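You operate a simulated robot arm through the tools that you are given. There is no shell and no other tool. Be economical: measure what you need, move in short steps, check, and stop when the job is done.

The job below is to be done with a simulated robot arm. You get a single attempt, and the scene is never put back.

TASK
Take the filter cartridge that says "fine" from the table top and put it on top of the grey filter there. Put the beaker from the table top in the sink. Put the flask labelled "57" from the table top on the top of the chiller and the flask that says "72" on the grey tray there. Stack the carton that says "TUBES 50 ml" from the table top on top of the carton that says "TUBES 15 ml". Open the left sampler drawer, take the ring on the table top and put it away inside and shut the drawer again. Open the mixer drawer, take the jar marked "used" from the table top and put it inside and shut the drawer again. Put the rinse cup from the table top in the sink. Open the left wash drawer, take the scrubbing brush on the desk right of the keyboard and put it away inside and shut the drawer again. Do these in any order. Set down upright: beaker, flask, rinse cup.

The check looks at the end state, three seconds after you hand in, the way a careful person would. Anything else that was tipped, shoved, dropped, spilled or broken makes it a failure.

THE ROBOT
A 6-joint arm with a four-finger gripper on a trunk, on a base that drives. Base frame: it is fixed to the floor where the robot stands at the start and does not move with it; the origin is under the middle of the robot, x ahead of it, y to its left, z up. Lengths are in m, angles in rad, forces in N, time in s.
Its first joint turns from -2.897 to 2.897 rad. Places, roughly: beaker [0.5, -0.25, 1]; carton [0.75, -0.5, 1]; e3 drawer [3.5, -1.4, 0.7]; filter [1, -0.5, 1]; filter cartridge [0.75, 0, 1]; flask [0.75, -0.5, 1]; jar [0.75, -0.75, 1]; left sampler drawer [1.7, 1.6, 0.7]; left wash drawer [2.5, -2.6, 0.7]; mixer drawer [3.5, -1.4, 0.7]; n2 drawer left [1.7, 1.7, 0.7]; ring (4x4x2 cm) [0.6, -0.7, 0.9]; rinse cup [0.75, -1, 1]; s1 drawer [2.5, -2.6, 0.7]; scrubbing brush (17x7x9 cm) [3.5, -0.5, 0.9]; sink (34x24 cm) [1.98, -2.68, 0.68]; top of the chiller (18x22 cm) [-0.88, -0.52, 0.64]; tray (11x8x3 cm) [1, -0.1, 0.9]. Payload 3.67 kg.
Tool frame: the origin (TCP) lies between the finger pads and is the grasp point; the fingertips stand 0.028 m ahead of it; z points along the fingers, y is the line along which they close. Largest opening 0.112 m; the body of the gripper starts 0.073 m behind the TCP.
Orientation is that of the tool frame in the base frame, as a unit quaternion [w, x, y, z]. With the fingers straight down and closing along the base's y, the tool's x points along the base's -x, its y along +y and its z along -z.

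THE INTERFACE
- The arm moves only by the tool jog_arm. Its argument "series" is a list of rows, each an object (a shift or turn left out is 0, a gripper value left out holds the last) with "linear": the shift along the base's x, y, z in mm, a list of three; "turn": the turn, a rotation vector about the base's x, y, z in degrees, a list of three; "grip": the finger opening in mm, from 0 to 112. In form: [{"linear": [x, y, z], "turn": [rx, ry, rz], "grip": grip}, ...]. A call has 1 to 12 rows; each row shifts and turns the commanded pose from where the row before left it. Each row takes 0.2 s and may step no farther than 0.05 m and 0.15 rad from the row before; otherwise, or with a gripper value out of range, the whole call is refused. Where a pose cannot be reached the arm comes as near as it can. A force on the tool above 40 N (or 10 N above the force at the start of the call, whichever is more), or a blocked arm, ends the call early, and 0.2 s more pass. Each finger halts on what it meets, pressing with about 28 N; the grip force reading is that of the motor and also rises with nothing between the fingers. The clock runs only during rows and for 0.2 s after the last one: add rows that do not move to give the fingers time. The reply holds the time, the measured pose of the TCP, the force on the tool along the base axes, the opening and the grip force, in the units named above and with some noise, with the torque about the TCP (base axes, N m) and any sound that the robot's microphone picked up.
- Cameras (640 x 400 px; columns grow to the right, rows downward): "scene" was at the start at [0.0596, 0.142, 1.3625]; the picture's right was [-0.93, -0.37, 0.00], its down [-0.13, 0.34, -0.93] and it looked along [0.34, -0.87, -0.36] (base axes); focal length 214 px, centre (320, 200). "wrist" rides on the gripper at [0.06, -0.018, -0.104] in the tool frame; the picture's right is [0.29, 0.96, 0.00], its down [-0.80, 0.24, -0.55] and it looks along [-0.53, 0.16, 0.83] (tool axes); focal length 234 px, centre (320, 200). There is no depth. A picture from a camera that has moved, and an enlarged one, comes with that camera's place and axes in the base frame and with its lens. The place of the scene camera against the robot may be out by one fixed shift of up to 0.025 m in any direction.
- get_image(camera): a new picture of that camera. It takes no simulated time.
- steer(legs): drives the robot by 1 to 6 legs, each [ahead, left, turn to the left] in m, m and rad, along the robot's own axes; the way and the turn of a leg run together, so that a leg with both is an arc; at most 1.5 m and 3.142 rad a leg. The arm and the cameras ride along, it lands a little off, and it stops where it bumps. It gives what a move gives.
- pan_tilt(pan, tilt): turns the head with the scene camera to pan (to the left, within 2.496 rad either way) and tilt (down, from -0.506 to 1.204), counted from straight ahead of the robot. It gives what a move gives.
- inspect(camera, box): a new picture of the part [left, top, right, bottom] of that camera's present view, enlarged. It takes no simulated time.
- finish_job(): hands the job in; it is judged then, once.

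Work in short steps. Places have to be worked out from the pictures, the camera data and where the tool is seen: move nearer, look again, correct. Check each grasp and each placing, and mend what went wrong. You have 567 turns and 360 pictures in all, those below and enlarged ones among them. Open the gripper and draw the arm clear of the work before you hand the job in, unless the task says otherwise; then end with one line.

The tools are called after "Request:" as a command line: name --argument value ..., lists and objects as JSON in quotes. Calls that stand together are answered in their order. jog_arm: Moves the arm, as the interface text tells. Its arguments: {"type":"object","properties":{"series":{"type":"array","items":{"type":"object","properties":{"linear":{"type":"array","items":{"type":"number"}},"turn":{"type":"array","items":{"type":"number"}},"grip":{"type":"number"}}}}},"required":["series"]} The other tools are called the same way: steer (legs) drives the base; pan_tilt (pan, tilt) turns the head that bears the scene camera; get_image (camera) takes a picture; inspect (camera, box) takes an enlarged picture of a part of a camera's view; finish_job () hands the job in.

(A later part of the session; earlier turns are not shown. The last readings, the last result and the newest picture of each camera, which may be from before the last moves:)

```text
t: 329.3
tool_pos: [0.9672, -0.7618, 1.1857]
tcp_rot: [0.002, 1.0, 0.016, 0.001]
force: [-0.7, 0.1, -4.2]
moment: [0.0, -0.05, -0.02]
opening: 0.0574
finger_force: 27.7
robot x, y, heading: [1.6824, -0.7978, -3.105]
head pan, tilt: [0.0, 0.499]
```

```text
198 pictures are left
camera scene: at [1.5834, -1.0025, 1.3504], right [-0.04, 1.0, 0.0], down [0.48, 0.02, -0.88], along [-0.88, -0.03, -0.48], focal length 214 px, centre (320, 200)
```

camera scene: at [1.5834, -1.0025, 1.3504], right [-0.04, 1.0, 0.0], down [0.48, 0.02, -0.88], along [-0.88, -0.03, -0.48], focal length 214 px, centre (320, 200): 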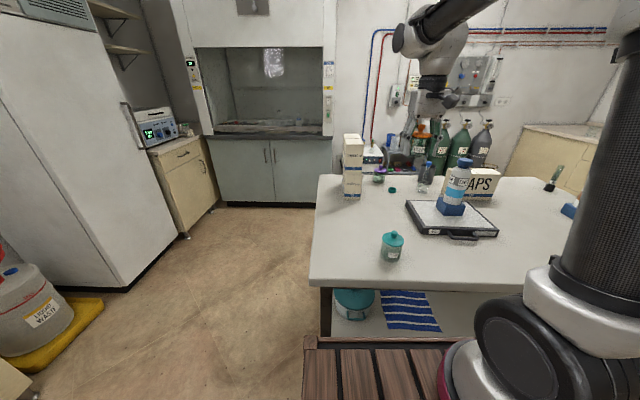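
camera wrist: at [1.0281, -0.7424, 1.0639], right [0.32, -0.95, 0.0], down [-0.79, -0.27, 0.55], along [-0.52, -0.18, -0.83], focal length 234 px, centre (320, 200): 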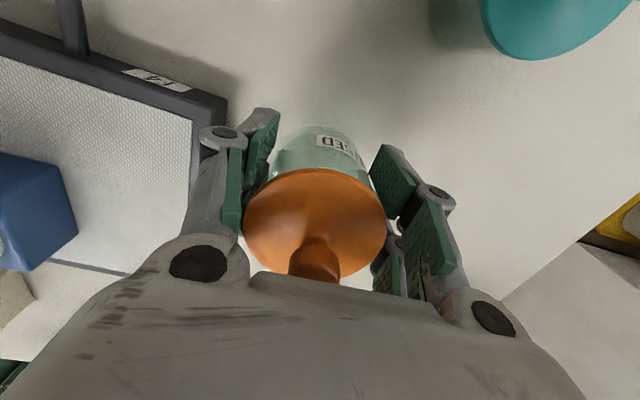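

Whole jar is lifted. Drive back to the mixer drawer.

Request:
steer --legs '[[-0.35, 0, 0], [0, 0, 1.56], [0, 0, 1.545]]'

Request:
steer --legs '[[0.16, -0.62, 0]]'

Request:
pan_tilt --pan -0.1 --tilt 0.55

Request:
get_image --camera "scene"

Request:
get_image --camera "wrist"

```text
t: 339.1
tool_pos: [2.7447, -0.8647, 1.1876]
tcp_rot: [0.0, 0.015, 1.0, 0.001]
force: [-0.6, 0.1, -3.0]
moment: [0.02, -0.01, -0.01]
opening: 0.0577
finger_force: 27.8
robot x, y, heading: [2.0361, -0.7868, -0.024]
head pan, tilt: [0.0, 0.499]
```

```text
t: 342.7
tool_pos: [2.8812, -1.5038, 1.1867]
tcp_rot: [0.001, 0.021, 1.0, 0.001]
force: [-0.1, -0.5, -2.7]
moment: [0.0, 0.05, 0.01]
opening: 0.0576
finger_force: 28.0
robot x, y, heading: [2.176, -1.4139, -0.035]
head pan, tilt: [0.0, 0.499]
```

```text
t: 343.4
tool_pos: [2.8823, -1.5034, 1.1874]
tcp_rot: [0.001, 0.021, 1.0, 0.001]
force: [1.0, -0.9, -3.1]
moment: [0.0, -0.01, -0.01]
opening: 0.0575
finger_force: 28.1
robot x, y, heading: [2.1741, -1.4194, -0.039]
head pan, tilt: [-0.099, 0.55]
```

```text
197 pictures are left
camera scene: at [2.2954, -1.2003, 1.3459], right [-0.14, -0.99, 0.0], down [-0.52, 0.07, -0.85], along [0.84, -0.12, -0.52], focal length 214 px, centre (320, 200)
```

scene: 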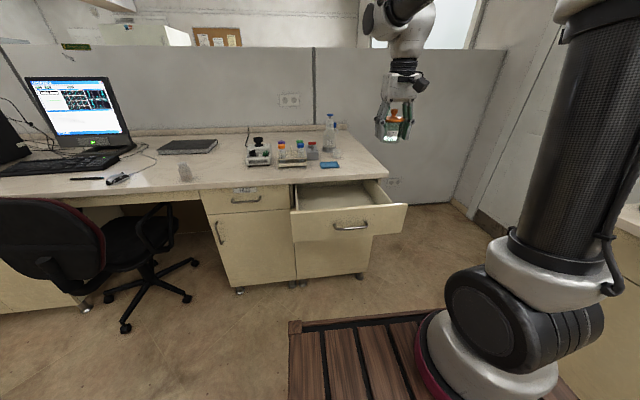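

```text
196 pictures are left
camera wrist: at [2.8216, -1.5191, 1.2905], right [-0.25, 0.97, 0.0], down [0.81, 0.21, 0.55], along [0.54, 0.14, -0.83], focal length 234 px, centre (320, 200)
```

wrist: 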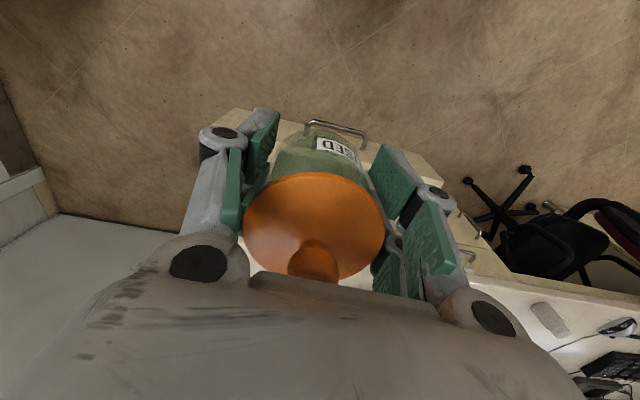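

Drive 5 cm closer (fixing heading), then move the jar over the drawer.

Request:
steer --legs '[[0.06, 0, 0.037]]'

Request:
jog_arm --series '[{"linear": [40, 8, 0]}, {"linear": [40, 8, 0]}, {"linear": [40, 8, 0]}, {"linear": [40, 8, 0]}, {"linear": [30, 8, -20]}]'

Request:
get_image --camera "wrist"

```text
t: 344.3
tool_pos: [2.9451, -1.4789, 1.1859]
tcp_rot: [0.0, 0.003, 1.0, 0.001]
force: [0.7, -0.6, -3.4]
moment: [-0.01, 0.04, 0.0]
opening: 0.0576
finger_force: 27.9
robot x, y, heading: [2.2352, -1.4148, -0.002]
head pan, tilt: [-0.099, 0.55]
```

```text
t: 345.5
tool_pos: [3.1364, -1.4394, 1.1668]
tcp_rot: [0.0, 0.003, 1.0, 0.001]
force: [-0.4, -0.4, -1.6]
moment: [0.03, -0.04, -0.01]
opening: 0.0577
finger_force: 28.2
robot x, y, heading: [2.2304, -1.4166, -0.001]
head pan, tilt: [-0.099, 0.55]
```

```text
195 pictures are left
camera wrist: at [3.0761, -1.4578, 1.2716], right [-0.28, 0.96, 0.0], down [0.8, 0.23, 0.55], along [0.53, 0.16, -0.83], focal length 234 px, centre (320, 200)
```

wrist: 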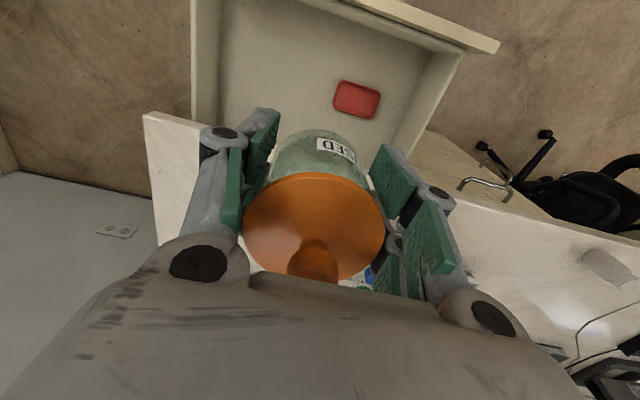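

A red item lies at (3.15,-1.35); I place the jar at y≈-1.505. Shift and descend.

Request:
jog_arm --series '[{"linear": [0, -33, 0]}, {"linear": [0, -33, 0]}, {"linear": [0, 0, -45]}, {"linear": [0, 0, -45]}, {"linear": [0, 0, -45]}, {"linear": [0, 0, -45]}, {"linear": [0, 0, -45]}, {"linear": [0, 0, -45]}]'

Request:
get_image --camera "wrist"

```text
t: 347.3
tool_pos: [3.1336, -1.5043, 0.8976]
tcp_rot: [-0.001, 0.003, 1.0, 0.001]
force: [-0.2, 0.1, -2.4]
moment: [-0.01, 0.02, -0.02]
opening: 0.0576
finger_force: 28.0
robot x, y, heading: [2.2351, -1.4161, 0.002]
head pan, tilt: [-0.099, 0.55]
```

```text
194 pictures are left
camera wrist: at [3.0736, -1.5235, 1.0022], right [-0.28, 0.96, 0.0], down [0.8, 0.23, 0.56], along [0.53, 0.16, -0.83], focal length 234 px, centre (320, 200)
```

wrist: 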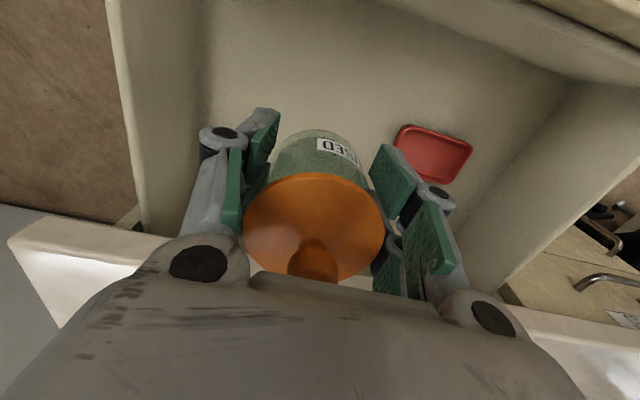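

Clear in the drawer. Continue down to the floor.

Request:
jog_arm --series '[{"linear": [0, 0, -45]}, {"linear": [0, 0, -45]}, {"linear": [0, 0, -40]}, {"linear": [0, 0, -15]}]'

Request:
jog_arm --series '[{"linear": [0, 0, -5]}, {"linear": [0, 0, -5]}]'

```text
t: 348.3
tool_pos: [3.1344, -1.5051, 0.751]
tcp_rot: [0.0, 0.003, 1.0, 0.001]
force: [0.2, 0.3, -3.5]
moment: [-0.02, 0.05, 0.02]
opening: 0.0575
finger_force: 27.6
robot x, y, heading: [2.2321, -1.4174, -0.007]
head pan, tilt: [-0.099, 0.55]
```

```text
t: 348.9
tool_pos: [3.1336, -1.5049, 0.743]
tcp_rot: [0.0, 0.003, 1.0, 0.0]
force: [0.6, 0.3, -3.4]
moment: [-0.04, 0.0, 0.01]
opening: 0.0576
finger_force: 27.5
robot x, y, heading: [2.2357, -1.418, -0.0]
head pan, tilt: [-0.099, 0.55]
```

Request:
jog_arm --series '[{"linear": [0, 0, -4]}, {"linear": [0, 0, -4]}, {"linear": [0, 0, -3]}]'

```text
t: 349.7
tool_pos: [3.1366, -1.5036, 0.7332]
tcp_rot: [0.002, 0.003, 1.0, 0.0]
force: [0.3, -0.4, 25.1]
moment: [-0.03, -0.36, 0.3]
opening: 0.0577
finger_force: 28.0
robot x, y, heading: [2.2339, -1.4184, -0.004]
head pan, tilt: [-0.099, 0.55]
```

Contact. Release, rise, and look.

Request:
jog_arm --series '[{"linear": [0, 0, 2]}, {"grip": 70}, {"grip": 82}, {"grip": 82}, {"linear": [0, 0, 30]}, {"linear": [0, 0, 45]}, {"linear": [0, 0, 45]}, {"linear": [0, 0, 45]}, {"linear": [0, 0, 45]}]'

Request:
get_image --camera "wrist"

```text
t: 351.7
tool_pos: [3.1323, -1.5039, 0.9444]
tcp_rot: [-0.001, 0.002, 1.0, 0.0]
force: [0.0, 0.1, -1.4]
moment: [-0.06, 0.0, 0.01]
opening: 0.0821
finger_force: 0.1
robot x, y, heading: [2.2336, -1.4208, 0.001]
head pan, tilt: [-0.099, 0.55]
```

```text
193 pictures are left
camera wrist: at [3.0743, -1.522, 1.048], right [-0.28, 0.96, 0.0], down [0.8, 0.23, 0.55], along [0.53, 0.16, -0.83], focal length 234 px, centre (320, 200)
```

wrist: 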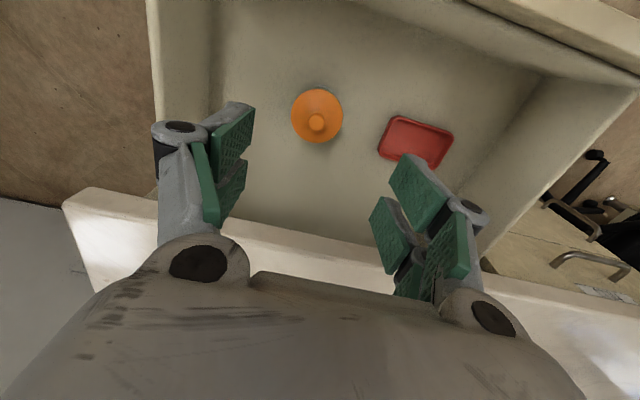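

Jar stands in the drawer. Retract in front of the handle and push the drawer shut.

Request:
jog_arm --series '[{"linear": [-40, 10, 5], "grip": 10}, {"linear": [-40, 10, 5]}, {"linear": [-40, 10, 0]}, {"linear": [-40, 10, 0]}, {"linear": [-40, 10, 0]}, {"linear": [-40, 10, 0]}, {"linear": [-30, 9, 0]}]'

Request:
steer --legs '[[0.05, 0, 0]]'

Request:
jog_arm --series '[{"linear": [-30, 0, -45]}, {"linear": [0, 0, -45]}, {"linear": [0, 0, -45]}, {"linear": [0, 0, -30]}]'

Request:
get_image --camera "wrist"

```text
t: 353.3
tool_pos: [2.8645, -1.4343, 0.9537]
tcp_rot: [-0.001, 0.003, 1.0, 0.001]
force: [0.4, 0.0, -0.4]
moment: [0.01, 0.04, -0.01]
opening: 0.01
finger_force: 0.1
robot x, y, heading: [2.231, -1.4153, -0.004]
head pan, tilt: [-0.099, 0.55]
```

```text
t: 354.2
tool_pos: [2.9149, -1.4359, 0.9543]
tcp_rot: [0.0, 0.003, 1.0, 0.001]
force: [0.1, 0.7, 0.7]
moment: [0.0, -0.01, -0.01]
opening: 0.0098
finger_force: 0.0
robot x, y, heading: [2.2821, -1.4157, -0.004]
head pan, tilt: [-0.099, 0.55]
```

```text
refused: row 1 steps farther than a row can; nothing moved
```

```text
192 pictures are left
camera wrist: at [2.8555, -1.4531, 1.0577], right [-0.28, 0.96, 0.0], down [0.8, 0.23, 0.55], along [0.53, 0.16, -0.83], focal length 234 px, centre (320, 200)
```

wrist: 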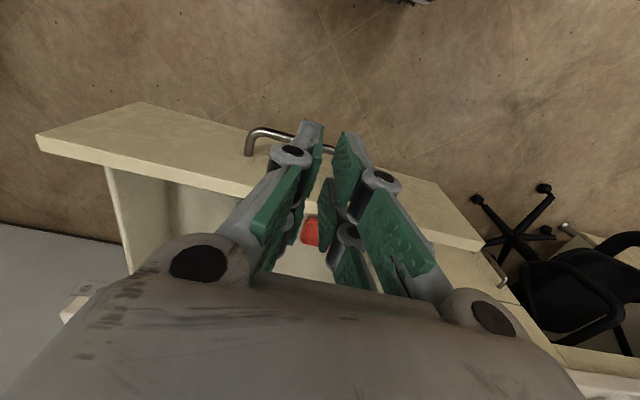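

Handle bar at x≈2.962. Descend at x≈2.90.

Request:
jog_arm --series '[{"linear": [-15, 0, -40]}, {"linear": [0, 0, -45]}, {"linear": [0, 0, -45]}, {"linear": [0, 0, -37]}]'

Request:
jog_arm --series '[{"linear": [35, 0, 0]}, {"linear": [35, 0, 0]}, {"linear": [35, 0, 0]}, {"linear": [35, 0, 0]}, {"linear": [35, 0, 0]}, {"linear": [35, 0, 0]}, {"linear": [35, 0, 0]}, {"linear": [30, 0, 0]}]'

Request:
get_image --camera "scene"

```text
t: 355.2
tool_pos: [2.8988, -1.4345, 0.7871]
tcp_rot: [0.0, 0.003, 1.0, 0.001]
force: [0.6, -0.4, -0.1]
moment: [0.0, -0.04, -0.02]
opening: 0.01
finger_force: 0.0
robot x, y, heading: [2.2849, -1.4226, -0.005]
head pan, tilt: [-0.099, 0.55]
```

```text
t: 357.1
tool_pos: [3.1768, -1.4361, 0.7865]
tcp_rot: [0.0, 0.002, 1.0, 0.001]
force: [0.1, 0.3, -0.2]
moment: [0.01, 0.0, 0.01]
opening: 0.0098
finger_force: 0.1
robot x, y, heading: [2.2869, -1.4161, 0.0]
head pan, tilt: [-0.099, 0.55]
```

```text
191 pictures are left
camera scene: at [2.3987, -1.1974, 1.3459], right [-0.1, -0.99, 0.0], down [-0.52, 0.05, -0.85], along [0.85, -0.09, -0.52], focal length 214 px, centre (320, 200)
```

scene: 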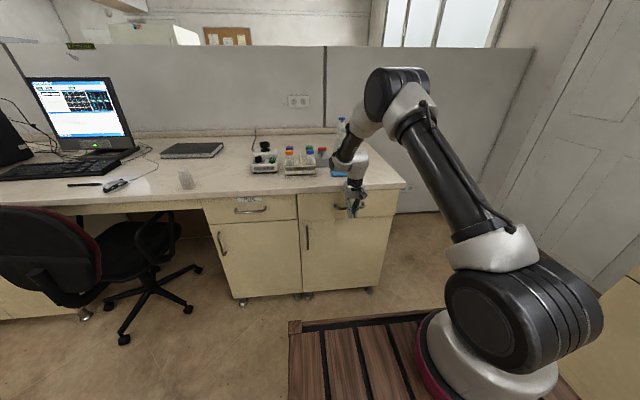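

Almost shut; push the rest.

Request:
jog_arm --series '[{"linear": [15, 0, 0]}, {"linear": [10, 0, 0]}, {"linear": [8, 0, 0]}, {"linear": [8, 0, 0]}]'

Request:
inspect --camera "scene" --box '[200, 120, 420, 300]'

```text
t: 357.8
tool_pos: [3.1974, -1.4359, 0.785]
tcp_rot: [-0.006, 0.002, 1.0, 0.0]
force: [-19.9, -0.7, 10.4]
moment: [0.26, -2.44, 0.26]
opening: 0.01
finger_force: 0.1
robot x, y, heading: [2.2847, -1.4148, 0.0]
head pan, tilt: [-0.099, 0.55]
stopped in row 3: the force on the tool passed its limit at 57 N (the readings are from after the stop); the commanded pose is now the measured one
```

```text
2.22 times, centred on (310, 210) of scene
camera zoom: at [2.3972, -1.1975, 1.346], right [-0.1, -0.99, 0.0], down [-0.52, 0.05, -0.85], along [0.85, -0.09, -0.52], focal length 477 px, centre (342, 178)
```

zoom: 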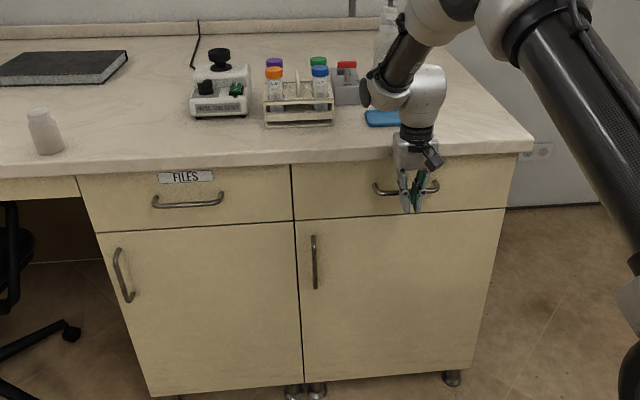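

Drawer shut (57 N stop). Retreat, raise, and drive around the right end to the near side of the table for the beaker.

Request:
jog_arm --series '[{"linear": [-20, 0, 0]}, {"linear": [-40, 0, 10]}, {"linear": [-40, 0, 25]}, {"linear": [-20, 0, 45]}, {"linear": [-10, 0, 45]}, {"linear": [0, 0, 45]}, {"linear": [0, 0, 45]}, {"linear": [0, 0, 45]}, {"linear": [0, 0, 45]}, {"linear": [0, 0, 45]}, {"linear": [0, 0, 45]}, {"linear": [0, 0, 45]}]'

Request:
steer --legs '[[-0.6, -0.3, 0], [-1.2, 0, 0]]'

Request:
pan_tilt --pan 2.3 --tilt 0.5

Request:
get_image --camera "scene"

```text
t: 360.4
tool_pos: [3.0659, -1.4377, 1.2272]
tcp_rot: [-0.006, 0.003, 1.0, -0.001]
force: [0.3, -0.1, 0.2]
moment: [0.01, 0.02, 0.01]
opening: 0.01
finger_force: 0.0
robot x, y, heading: [2.2851, -1.4154, -0.001]
head pan, tilt: [-0.099, 0.55]
```

```text
t: 369.8
tool_pos: [1.2491, -1.7391, 1.2271]
tcp_rot: [-0.005, -0.017, 1.0, -0.001]
force: [0.3, 1.0, 0.6]
moment: [0.01, -0.01, -0.01]
opening: 0.0102
finger_force: 0.0
robot x, y, heading: [0.4636, -1.7473, 0.038]
head pan, tilt: [-0.099, 0.55]
```

```text
t: 372.0
tool_pos: [1.249, -1.7384, 1.226]
tcp_rot: [-0.005, -0.016, 1.0, 0.0]
force: [-0.5, 0.4, 0.5]
moment: [0.02, 0.04, 0.0]
opening: 0.0098
finger_force: 0.0
robot x, y, heading: [0.4656, -1.7472, 0.038]
head pan, tilt: [2.3, 0.499]
```

```text
189 pictures are left
camera scene: at [0.4189, -1.4544, 1.3505], right [0.72, 0.69, 0.0], down [0.33, -0.34, -0.88], along [-0.61, 0.63, -0.48], focal length 214 px, centre (320, 200)
```

scene: 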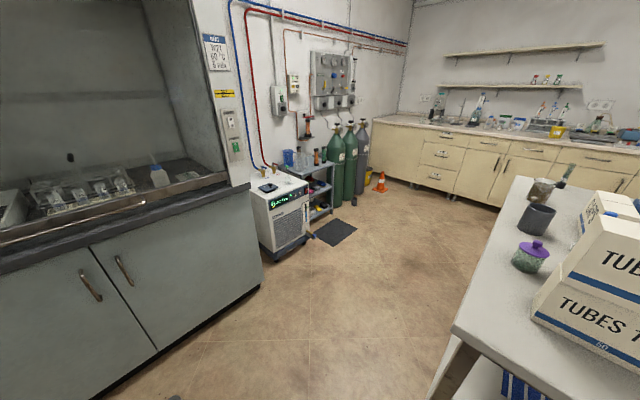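

Request:
inspect --camera "scene" --box '[240, 140, 340, 220]'

```text
5.00 times, centred on (290, 180) of scene
camera zoom: at [0.4189, -1.4544, 1.3505], right [0.72, 0.69, 0.0], down [0.33, -0.34, -0.88], along [-0.61, 0.63, -0.48], focal length 1072 px, centre (470, 300)
```

zoom: 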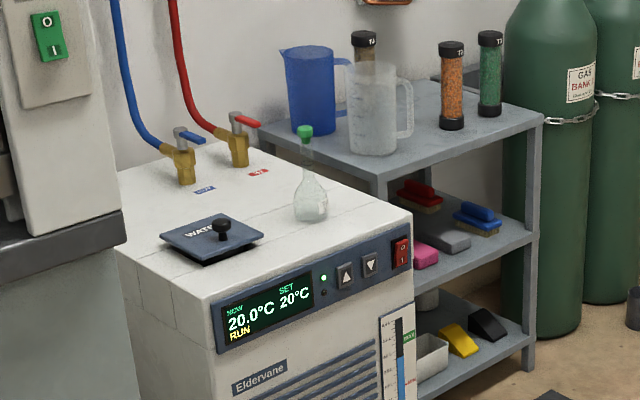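

Flask 57 fine. Continue to the near side.

Request:
steer --legs '[[0, 0, -0.038], [-0.56, 0.0, 0], [0, 1.45, 0]]'

Request:
pan_tilt --pan -0.3 --tilt 0.6

Request:
get_image --camera "scene"

Request:
get_image --camera "wrist"

```text
t: 382.4
tool_pos: [0.6777, -0.3201, 1.2273]
tcp_rot: [-0.005, -0.004, 1.0, 0.0]
force: [-0.6, 0.0, 0.3]
moment: [0.0, -0.02, -0.01]
opening: 0.0097
finger_force: 0.0
robot x, y, heading: [-0.1106, -0.3117, 0.015]
head pan, tilt: [2.3, 0.499]
```

```text
t: 384.7
tool_pos: [0.6778, -0.3191, 1.2258]
tcp_rot: [-0.005, -0.003, 1.0, 0.001]
force: [-0.4, 0.3, 1.0]
moment: [-0.01, -0.02, 0.0]
opening: 0.0102
finger_force: 0.1
robot x, y, heading: [-0.1053, -0.3149, 0.013]
head pan, tilt: [-0.3, 0.6]
```

```text
187 pictures are left
camera scene: at [0.0013, -0.106, 1.3414], right [-0.28, -0.96, 0.0], down [-0.54, 0.16, -0.83], along [0.79, -0.23, -0.56], focal length 214 px, centre (320, 200)
```

scene: 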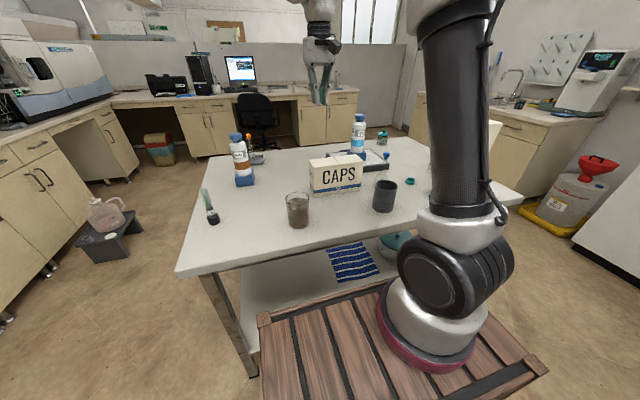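

```text
186 pictures are left
camera wrist: at [0.6194, -0.3381, 1.3309], right [-0.3, 0.96, 0.0], down [0.8, 0.25, 0.55], along [0.52, 0.16, -0.84], focal length 234 px, centre (320, 200)
```

wrist: 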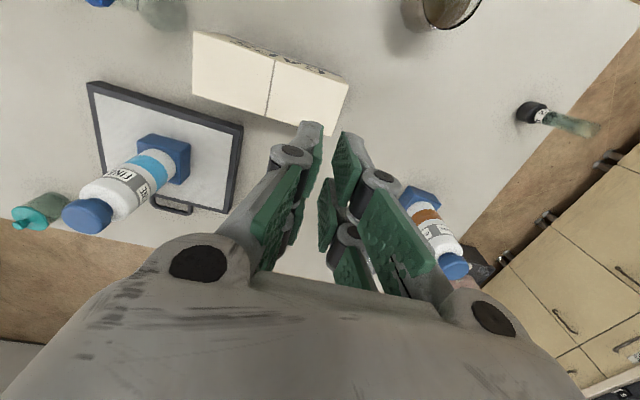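

Move above the beaker and open wide.

Request:
jog_arm --series '[{"linear": [-37, 30, 0], "grip": 110}, {"linear": [-37, 30, 0]}, {"linear": [-37, 30, 0]}, {"linear": [-37, 28, 0]}]'

Request:
get_image --camera "wrist"

```text
t: 385.7
tool_pos: [0.5276, -0.203, 1.225]
tcp_rot: [-0.005, -0.004, 1.0, 0.0]
force: [0.7, -0.5, -0.5]
moment: [0.02, 0.02, 0.0]
opening: 0.1096
finger_force: 0.0
robot x, y, heading: [-0.1072, -0.3086, 0.011]
head pan, tilt: [-0.3, 0.6]
```

```text
185 pictures are left
camera wrist: at [0.4695, -0.2217, 1.3305], right [-0.3, 0.96, 0.0], down [0.8, 0.25, 0.55], along [0.52, 0.16, -0.84], focal length 234 px, centre (320, 200)
```

wrist: 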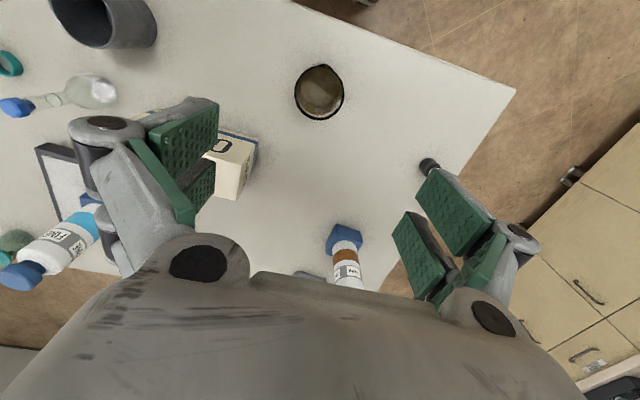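

Beaker centre ≈ (0.517,-0.207), diameter 7 cm. Centre and descend.

Request:
jog_arm --series '[{"linear": [-11, -4, 0], "turn": [-0.6, 0, 0]}, {"linear": [0, 0, -45]}, {"linear": [0, 0, -45]}, {"linear": [0, 0, -45]}, {"linear": [0, 0, -40]}]'

Request:
get_image --camera "wrist"

```text
t: 386.9
tool_pos: [0.5172, -0.2058, 1.0505]
tcp_rot: [-0.004, -0.004, 1.0, -0.005]
force: [-0.1, -0.3, -0.2]
moment: [0.02, -0.06, 0.04]
opening: 0.1098
finger_force: 0.0
robot x, y, heading: [-0.1087, -0.3077, 0.014]
head pan, tilt: [-0.3, 0.6]
```

```text
184 pictures are left
camera wrist: at [0.4592, -0.2231, 1.1546], right [-0.3, 0.96, -0.01], down [0.8, 0.25, 0.54], along [0.52, 0.16, -0.84], focal length 234 px, centre (320, 200)
```

wrist: 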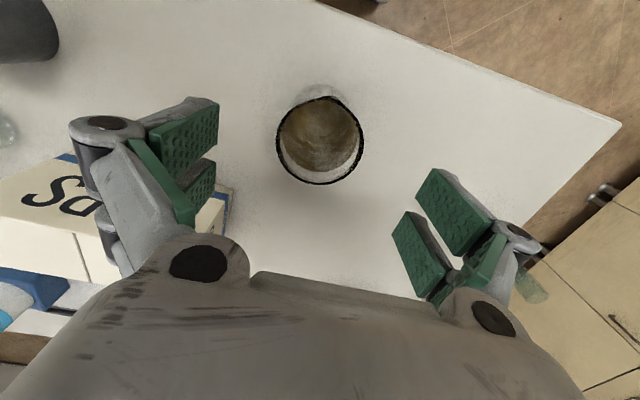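

Centred; rim z≈0.973. Lower to TCP 0.94 and close.

Request:
jog_arm --series '[{"linear": [0, 0, -45], "turn": [0.6, 0, 0]}, {"linear": [0, 0, -40]}, {"linear": [0, 0, -25]}, {"grip": 85}, {"grip": 65}, {"grip": 60}, {"grip": 60}]'

Request:
jog_arm --series '[{"linear": [0, 0, 10]}, {"linear": [0, 0, 20]}]'

Request:
get_image --camera "wrist"

```text
t: 388.5
tool_pos: [0.5193, -0.2057, 0.941]
tcp_rot: [-0.005, -0.004, 1.0, -0.001]
force: [1.1, 0.3, -0.1]
moment: [0.01, -0.01, 0.03]
opening: 0.0679
finger_force: 28.1
robot x, y, heading: [-0.1055, -0.3107, 0.013]
head pan, tilt: [-0.3, 0.6]
```

```text
t: 389.1
tool_pos: [0.5184, -0.2054, 0.971]
tcp_rot: [-0.005, -0.005, 1.0, 0.0]
force: [0.0, 0.2, -1.8]
moment: [-0.03, 0.02, 0.01]
opening: 0.0677
finger_force: 28.4
robot x, y, heading: [-0.1057, -0.3094, 0.015]
head pan, tilt: [-0.3, 0.6]
```

```text
183 pictures are left
camera wrist: at [0.4604, -0.2247, 1.0751], right [-0.3, 0.96, 0.0], down [0.8, 0.25, 0.55], along [0.52, 0.16, -0.84], focal length 234 px, centre (320, 200)
```

wrist: 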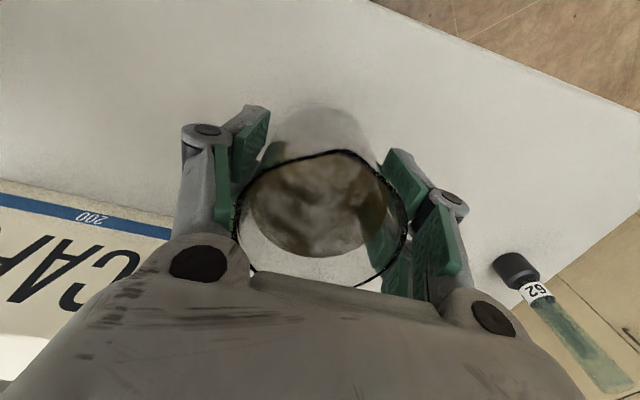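

Beaker held (68 mm). Lift smoothly to travel height.

Request:
jog_arm --series '[{"linear": [0, 0, 30]}, {"linear": [0, 0, 35]}, {"linear": [0, 0, 35]}, {"linear": [0, 0, 35]}, {"linear": [0, 0, 35]}, {"linear": [0, 0, 35]}, {"linear": [0, 0, 35]}, {"linear": [0, 0, 35]}, {"linear": [0, 0, 30]}]'

Request:
steer --legs '[[0, -1.4, 0]]'

Request:
get_image --camera "scene"

```text
t: 391.1
tool_pos: [0.519, -0.2045, 1.2768]
tcp_rot: [-0.005, -0.004, 1.0, 0.0]
force: [0.5, 0.9, -0.6]
moment: [-0.02, 0.0, -0.01]
opening: 0.0679
finger_force: 28.2
robot x, y, heading: [-0.1101, -0.3081, 0.016]
head pan, tilt: [-0.3, 0.6]
```

```text
t: 398.0
tool_pos: [0.5393, -1.5792, 1.275]
tcp_rot: [-0.005, -0.007, 1.0, 0.0]
force: [1.3, 0.2, -1.9]
moment: [0.02, -0.01, -0.02]
opening: 0.0676
finger_force: 28.4
robot x, y, heading: [-0.0894, -1.6912, 0.021]
head pan, tilt: [-0.3, 0.6]
```

```text
182 pictures are left
camera scene: at [0.0217, -1.4841, 1.3414], right [-0.28, -0.96, 0.0], down [-0.54, 0.16, -0.83], along [0.79, -0.23, -0.57], focal length 214 px, centre (320, 200)
```

scene: 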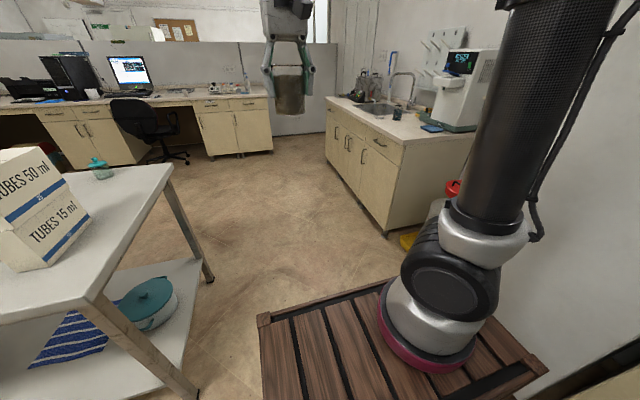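

Continue ahead to the sink, turn right to face it.

Request:
steer --legs '[[0, 0, -0.021], [1.05, 0.05, 0], [1.05, 0.05, 0], [0, 0, -1.57]]'

Request:
pan_tilt --pan 0.1 --tilt 0.7

Request:
get_image --camera "scene"

```text
t: 412.7
tool_pos: [2.1192, -2.2449, 1.2759]
tcp_rot: [-0.004, 0.713, 0.701, 0.004]
force: [-0.2, -0.2, -1.0]
moment: [0.02, 0.0, -0.01]
opening: 0.0673
finger_force: 28.0
robot x, y, heading: [2.0303, -1.618, -1.586]
head pan, tilt: [-0.3, 0.6]
```

```text
t: 413.6
tool_pos: [2.1193, -2.2448, 1.2752]
tcp_rot: [-0.003, 0.714, 0.7, 0.003]
force: [0.2, 0.6, -1.3]
moment: [0.05, 0.0, 0.02]
opening: 0.067
finger_force: 28.1
robot x, y, heading: [2.0322, -1.614, -1.586]
head pan, tilt: [0.099, 0.7]
```

```text
181 pictures are left
camera scene: at [2.2583, -1.7115, 1.3328], right [-1.0, -0.08, 0.0], down [-0.05, 0.64, -0.77], along [0.06, -0.76, -0.64], focal length 214 px, centre (320, 200)
```

scene: 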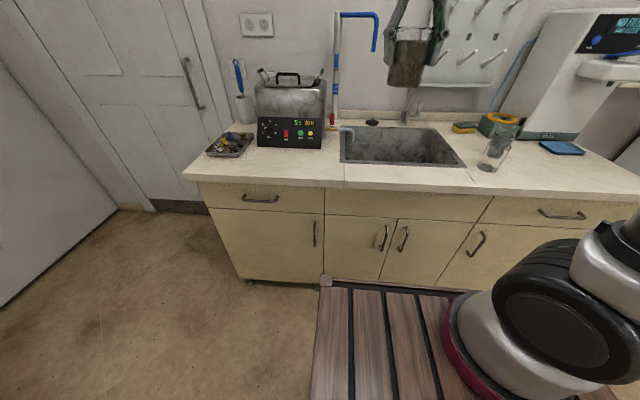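

Spout of the bath overhangs near (2.1,-2.69); I'll place the beaker at (2.04,-2.62). Drive closer and move above.

Request:
steer --legs '[[0.17, 0, 0.01]]'

Request:
jog_arm --series '[{"linear": [-20, -35, 0]}, {"linear": [-20, -35, 0]}, {"linear": [-20, -35, 0]}, {"linear": [-10, -35, 0]}, {"linear": [0, -35, 0]}]'

Request:
get_image --camera "wrist"

```text
t: 415.0
tool_pos: [2.124, -2.4127, 1.2764]
tcp_rot: [-0.004, 0.71, 0.704, 0.004]
force: [-0.5, -0.3, -1.6]
moment: [-0.03, 0.0, 0.01]
opening: 0.0671
finger_force: 27.7
robot x, y, heading: [2.0297, -1.7855, -1.575]
head pan, tilt: [0.099, 0.7]
```

```text
t: 416.2
tool_pos: [2.053, -2.5867, 1.2749]
tcp_rot: [-0.004, 0.71, 0.704, 0.003]
force: [-0.1, -0.1, -0.7]
moment: [-0.06, -0.04, 0.0]
opening: 0.0667
finger_force: 27.6
robot x, y, heading: [2.03, -1.7856, -1.576]
head pan, tilt: [0.099, 0.7]
```

```text
180 pictures are left
camera wrist: at [2.0365, -2.5285, 1.3801], right [0.96, 0.28, 0.0], down [0.23, -0.8, 0.55], along [0.16, -0.52, -0.84], focal length 234 px, centre (320, 200)
```

wrist: 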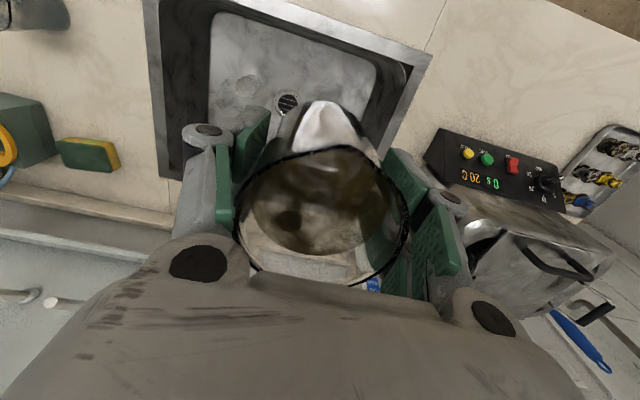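

Shift to (2.04,-2.62) and descend to just above the rim level.

Request:
jog_arm --series '[{"linear": [-13, -33, 0]}, {"linear": [0, 0, -40]}, {"linear": [0, 0, -40]}, {"linear": [0, 0, -40]}, {"linear": [0, 0, -40]}, {"linear": [0, 0, -40]}, {"linear": [0, 0, -40]}, {"linear": [0, 0, -40]}]'

Request:
get_image --camera "wrist"

Request:
inspect --camera "scene" --box '[310, 60, 500, 200]'

```text
t: 418.0
tool_pos: [2.0439, -2.6203, 0.9967]
tcp_rot: [-0.004, 0.71, 0.704, 0.004]
force: [-0.4, 0.6, -0.6]
moment: [-0.02, 0.02, 0.04]
opening: 0.0672
finger_force: 27.9
robot x, y, heading: [2.0285, -1.7855, -1.576]
head pan, tilt: [0.099, 0.7]
```

```text
179 pictures are left
camera wrist: at [2.0262, -2.5617, 1.1004], right [0.96, 0.28, 0.0], down [0.23, -0.8, 0.55], along [0.16, -0.52, -0.84], focal length 234 px, centre (320, 200)
```

wrist: 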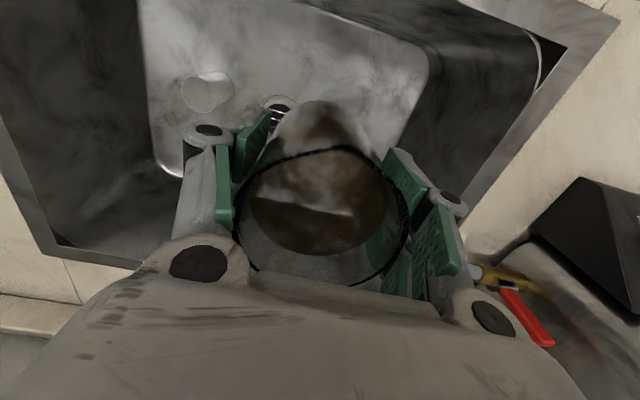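

```text
2.86 times, centred on (405, 130) of scene
camera zoom: at [2.2578, -1.878, 1.3328], right [-1.0, -0.09, 0.0], down [-0.06, 0.64, -0.77], along [0.07, -0.76, -0.64], focal length 613 px, centre (77, 400)
```

zoom: 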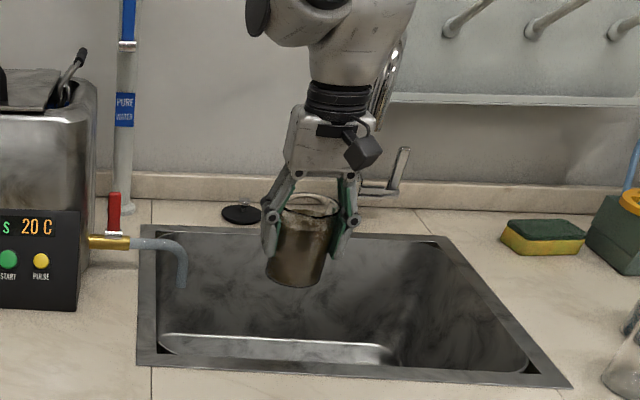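

Spout is clear (x≈2.18). Descend into the basin.

Request:
jog_arm --series '[{"linear": [0, 0, -40]}, {"linear": [0, 0, -40]}, {"linear": [0, 0, -40]}, {"linear": [0, 0, -40]}, {"linear": [0, 0, -40]}, {"linear": [0, 0, -36]}]'

Request:
jog_arm --series '[{"linear": [0, 0, -5]}, {"linear": [0, 0, -4]}]'

```text
t: 419.4
tool_pos: [2.0415, -2.6216, 0.7595]
tcp_rot: [-0.003, 0.71, 0.704, 0.003]
force: [0.0, -0.2, 0.0]
moment: [0.01, 0.01, 0.0]
opening: 0.0671
finger_force: 28.1
robot x, y, heading: [2.0287, -1.7874, -1.577]
head pan, tilt: [0.099, 0.7]
```

```text
t: 420.0
tool_pos: [2.0409, -2.6212, 0.7502]
tcp_rot: [-0.004, 0.71, 0.704, 0.004]
force: [0.0, 0.5, -0.6]
moment: [-0.01, 0.01, 0.0]
opening: 0.0669
finger_force: 28.0
robot x, y, heading: [2.0285, -1.7864, -1.574]
head pan, tilt: [0.099, 0.7]
```

Request:
jog_arm --series '[{"linear": [0, 0, -3]}, {"linear": [0, 0, -3]}]'

```text
t: 420.6
tool_pos: [2.0407, -2.6203, 0.7457]
tcp_rot: [-0.002, 0.71, 0.704, 0.003]
force: [-6.1, 1.4, 21.6]
moment: [-0.04, 0.2, -0.03]
opening: 0.0669
finger_force: 27.8
robot x, y, heading: [2.0281, -1.783, -1.578]
head pan, tilt: [0.099, 0.7]
```

Contact. Release gently and rise.

Request:
jog_arm --series '[{"linear": [0, 0, 1.5]}, {"grip": 75}, {"grip": 88}, {"grip": 88}, {"linear": [0, 0, 25]}, {"linear": [0, 0, 40]}, {"linear": [0, 0, 45]}, {"linear": [0, 0, 45]}, {"linear": [0, 0, 45]}]'

Request:
get_image --camera "wrist"

```text
t: 422.6
tool_pos: [2.041, -2.6222, 0.9461]
tcp_rot: [-0.004, 0.71, 0.704, 0.004]
force: [-0.2, 0.2, -1.1]
moment: [0.04, -0.04, 0.01]
opening: 0.0879
finger_force: 0.1
robot x, y, heading: [2.0351, -1.7873, -1.573]
head pan, tilt: [0.099, 0.7]
```

```text
177 pictures are left
camera wrist: at [2.024, -2.5634, 1.0495], right [0.96, 0.28, 0.0], down [0.23, -0.81, 0.54], along [0.16, -0.52, -0.84], focal length 234 px, centre (320, 200)
```

wrist: 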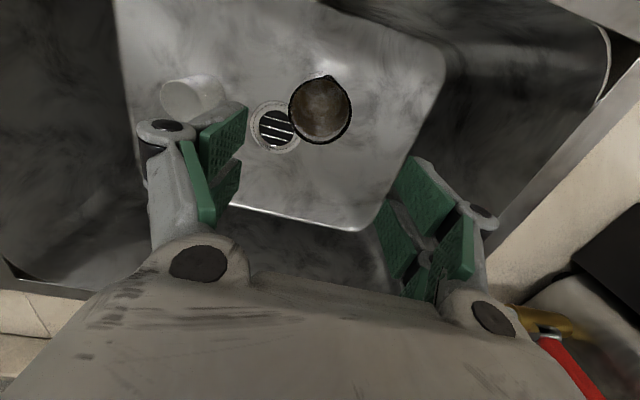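

Both vessels stand upright in the sink. Now to the left sampler drawer (handle ≈ (1.70,1.44)). Raise, back away, and turn around.

Request:
jog_arm --series '[{"linear": [0, 10, 45]}, {"linear": [0, 10, 45]}, {"linear": [0, 20, 40]}, {"linear": [0, 40, 20]}, {"linear": [0, 40, 0]}, {"linear": [0, 20, 0]}]'

Request:
steer --legs '[[-0.95, 0, 0], [0, 0, 1.57], [0, 0, 1.575]]'

Request:
steer --legs '[[1.0, 0.2, 0]]'

Request:
pan_tilt --pan 0.2 --tilt 0.6

Request:
get_image --camera "scene"

```text
t: 424.0
tool_pos: [2.0402, -2.4804, 1.0942]
tcp_rot: [-0.003, 0.71, 0.704, 0.004]
force: [0.6, 0.4, -0.4]
moment: [-0.02, -0.01, 0.01]
opening: 0.088
finger_force: 0.1
robot x, y, heading: [2.0287, -1.7841, -1.572]
head pan, tilt: [0.099, 0.7]
```

```text
t: 436.9
tool_pos: [1.9971, -0.1086, 1.0943]
tcp_rot: [0.004, 0.717, -0.697, 0.003]
force: [-0.6, 0.3, -0.3]
moment: [-0.01, 0.01, -0.03]
opening: 0.088
finger_force: 0.2
robot x, y, heading: [2.0328, -0.8012, 1.609]
head pan, tilt: [0.099, 0.7]
```

```text
t: 442.1
tool_pos: [1.7897, 0.8884, 1.0952]
tcp_rot: [0.004, 0.71, -0.704, 0.003]
force: [0.3, -0.2, -0.5]
moment: [-0.02, -0.02, -0.01]
opening: 0.0882
finger_force: 0.0
robot x, y, heading: [1.8121, 0.189, 1.585]
head pan, tilt: [0.099, 0.7]
```

```text
t: 442.8
tool_pos: [1.7891, 0.8876, 1.095]
tcp_rot: [0.004, 0.71, -0.704, 0.003]
force: [-1.2, 0.4, -0.1]
moment: [0.0, 0.01, 0.0]
opening: 0.0882
finger_force: 0.1
robot x, y, heading: [1.8162, 0.1913, 1.582]
head pan, tilt: [0.201, 0.6]
```

```text
176 pictures are left
camera scene: at [1.5836, 0.3109, 1.3413], right [0.98, 0.21, 0.0], down [0.12, -0.55, -0.82], along [-0.17, 0.81, -0.57], focal length 214 px, centre (320, 200)
```

scene: 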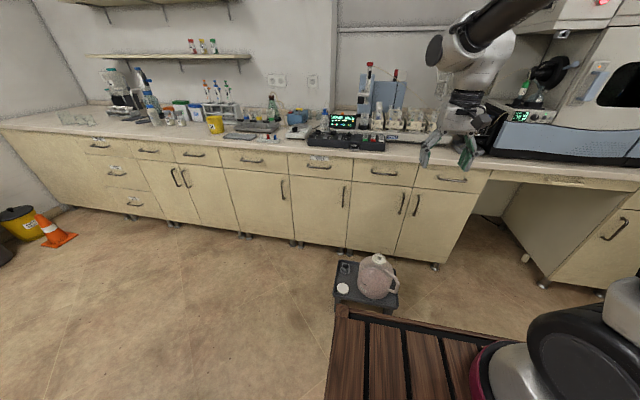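

The left sampler drawer handle: ≈(1.71,1.43). The stool stands in front (y≥0.97) so I stop the base at y≈0.41. Yaw -90° while driving up.

Request:
jog_arm --series '[{"turn": [0, 0, -8.2], "grip": 30}, {"turn": [0, 0, -8.2]}, {"turn": [0, 0, -8.2]}, {"turn": [0, 0, -8.2]}, {"turn": [0, 0, -8.2]}, {"turn": [0, 0, -8.2]}, {"turn": [0, 0, -8.2]}, {"turn": [0, 0, -8.2]}, {"turn": [0, 0, -8.2]}, {"turn": [0, 0, -8.2]}, {"turn": [0, 0, -8]}]'

Request:
steer --legs '[[0, 0.09, -0.011], [0.22, 0, 0]]'

Request:
jog_arm --series '[{"linear": [0, 30, -10], "turn": [5.5, 0, 0]}, {"linear": [0, 30, -10], "turn": [5.5, 0, 0]}, {"linear": [0, 30, -10], "turn": [5.5, 0, 0]}, {"linear": [0, 30, -10], "turn": [5.5, 0, 0]}]'

Request:
get_image --camera "wrist"

```text
t: 445.2
tool_pos: [1.7891, 0.8876, 1.0944]
tcp_rot: [-0.005, -0.003, 1.0, 0.001]
force: [0.5, 0.2, -0.9]
moment: [0.01, 0.02, 0.04]
opening: 0.0299
finger_force: 0.2
robot x, y, heading: [1.8113, 0.1938, 1.581]
head pan, tilt: [0.201, 0.6]
```

```text
t: 447.6
tool_pos: [1.7075, 1.1096, 1.0964]
tcp_rot: [-0.006, 0.003, 1.0, 0.0]
force: [0.7, 0.1, -0.3]
moment: [-0.04, -0.01, 0.02]
opening: 0.0299
finger_force: 0.0
robot x, y, heading: [1.7179, 0.4157, 1.57]
head pan, tilt: [0.201, 0.6]
```

```text
t: 448.6
tool_pos: [1.7069, 1.2289, 1.0555]
tcp_rot: [-0.006, 0.001, 0.981, 0.192]
force: [0.0, -0.1, 0.5]
moment: [-0.01, 0.01, -0.03]
opening: 0.0299
finger_force: 0.1
robot x, y, heading: [1.7256, 0.4163, 1.567]
head pan, tilt: [0.201, 0.6]
```

```text
175 pictures are left
camera wrist: at [1.6492, 1.1734, 1.1462], right [-0.28, 0.89, 0.36], down [0.8, 0.01, 0.59], along [0.52, 0.46, -0.72], focal length 234 px, centre (320, 200)
```

wrist: 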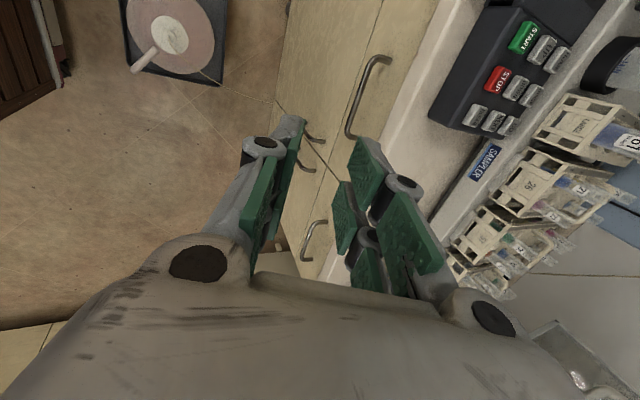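

Bar at ≈(1.70,1.42,0.785). Move to the approach point.

Request:
jog_arm --series '[{"linear": [-1, 26, -30]}, {"linear": [-1, 26, -30]}, {"linear": [-1, 26, -30]}, {"linear": [-1, 26, -30]}, {"linear": [-1, 26, -29]}, {"linear": [-1, 24, -29]}]'

Request:
get_image --camera "wrist"

```text
t: 450.0
tool_pos: [1.7039, 1.3824, 0.8788]
tcp_rot: [-0.006, 0.001, 0.981, 0.192]
force: [-0.1, -0.2, 1.5]
moment: [-0.04, -0.01, 0.01]
opening: 0.0302
finger_force: 0.0
robot x, y, heading: [1.7219, 0.4184, 1.57]
head pan, tilt: [0.201, 0.6]
```

```text
174 pictures are left
camera wrist: at [1.6445, 1.3261, 0.969], right [-0.28, 0.89, 0.36], down [0.8, 0.01, 0.59], along [0.52, 0.46, -0.72], focal length 234 px, centre (320, 200)
```

wrist: 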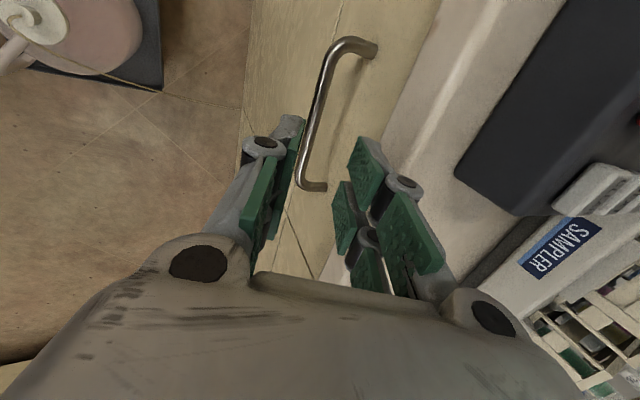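

Same picture as at the mixer drawer. Advance 60 mm with a small x correction and check.

Request:
jog_arm --series '[{"linear": [-5, 11, -27]}, {"linear": [-5, 11, -27]}]'

Request:
get_image --camera "wrist"

```text
t: 450.6
tool_pos: [1.6935, 1.4037, 0.8226]
tcp_rot: [-0.005, 0.001, 0.982, 0.19]
force: [-0.4, -0.5, 0.6]
moment: [0.01, -0.03, 0.01]
opening: 0.0302
finger_force: 0.1
robot x, y, heading: [1.7206, 0.4115, 1.572]
head pan, tilt: [0.201, 0.6]
```

```text
173 pictures are left
camera wrist: at [1.6355, 1.3477, 0.9134], right [-0.28, 0.89, 0.36], down [0.8, 0.01, 0.59], along [0.52, 0.46, -0.72], focal length 234 px, centre (320, 200)
```

wrist: 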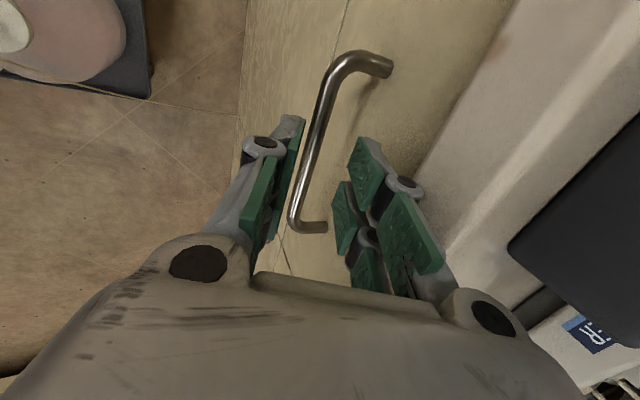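

Request:
jog_arm --series '[{"linear": [0, 7, -18]}, {"linear": [0, 7, -18]}, {"grip": 15}, {"grip": 5}, {"grip": 3}, {"grip": 3}]'

Request:
get_image --camera "wrist"

```text
t: 452.0
tool_pos: [1.6929, 1.4163, 0.7863]
tcp_rot: [-0.005, 0.002, 0.982, 0.189]
force: [-3.6, -23.2, -14.0]
moment: [-0.39, -0.4, 0.3]
opening: 0.0175
finger_force: 14.2
robot x, y, heading: [1.7207, 0.414, 1.569]
head pan, tilt: [0.201, 0.6]
```

```text
172 pictures are left
camera wrist: at [1.6336, 1.3605, 0.877], right [-0.28, 0.89, 0.36], down [0.8, 0.02, 0.59], along [0.52, 0.46, -0.72], focal length 234 px, centre (320, 200)
```

wrist: 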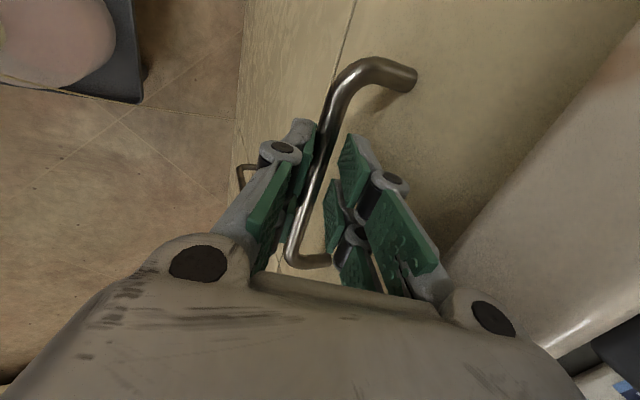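

As before the front finger touches first; ease toward the robot and pull gently.

Request:
jog_arm --series '[{"linear": [0, -4, 0], "grip": 3}, {"linear": [0, -6, 0], "grip": 3}, {"linear": [0, -12, 0]}]'

Request:
get_image --camera "wrist"

```text
t: 452.8
tool_pos: [1.6909, 1.3975, 0.7899]
tcp_rot: [-0.006, 0.001, 0.981, 0.194]
force: [7.0, -0.1, 9.6]
moment: [0.11, -1.15, 0.97]
opening: 0.0113
finger_force: 45.4
robot x, y, heading: [1.7192, 0.4137, 1.571]
head pan, tilt: [0.201, 0.6]
```

```text
171 pictures are left
camera wrist: at [1.6331, 1.3421, 0.8807], right [-0.28, 0.89, 0.37], down [0.8, 0.01, 0.59], along [0.52, 0.46, -0.72], focal length 234 px, centre (320, 200)
```

wrist: 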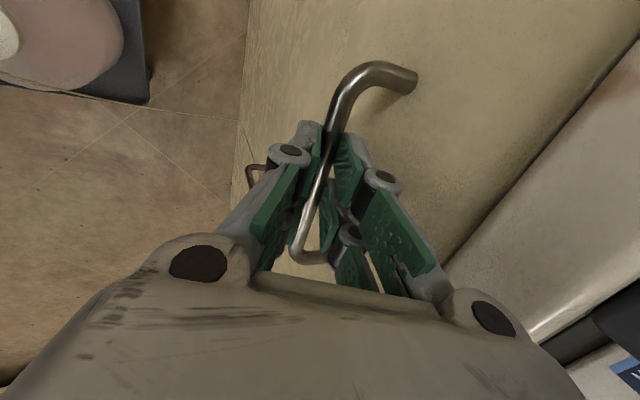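

Gripped (45 N). Pull the drawer open by driving back 0.26 m.

Request:
steer --legs '[[-0.26, 0, 0]]'

Request:
get_image --camera "scene"

```text
t: 454.5
tool_pos: [1.692, 1.18, 0.7908]
tcp_rot: [-0.006, 0.001, 0.981, 0.195]
force: [0.6, 0.3, 1.5]
moment: [0.02, -0.61, 1.08]
opening: 0.0113
finger_force: 45.0
robot x, y, heading: [1.7164, 0.1952, 1.566]
head pan, tilt: [0.201, 0.6]
stopped in leg 1: the force on the tool passed its limit at 41 N (the readings are from after the stop); the commanded pose is now the measured one
```

```text
170 pictures are left
camera scene: at [1.4934, 0.3167, 1.3414], right [0.98, 0.19, 0.0], down [0.11, -0.55, -0.83], along [-0.16, 0.81, -0.56], focal length 214 px, centre (320, 200)
```

scene: 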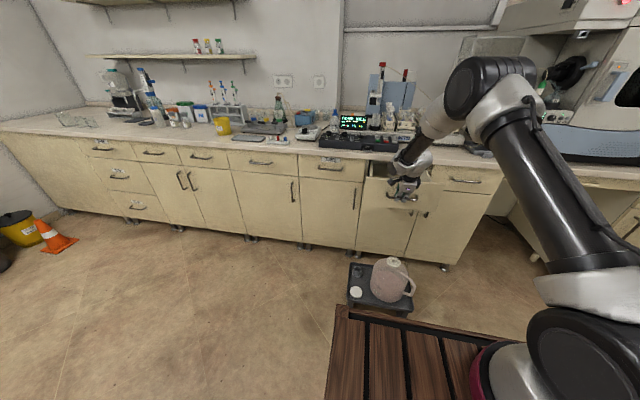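

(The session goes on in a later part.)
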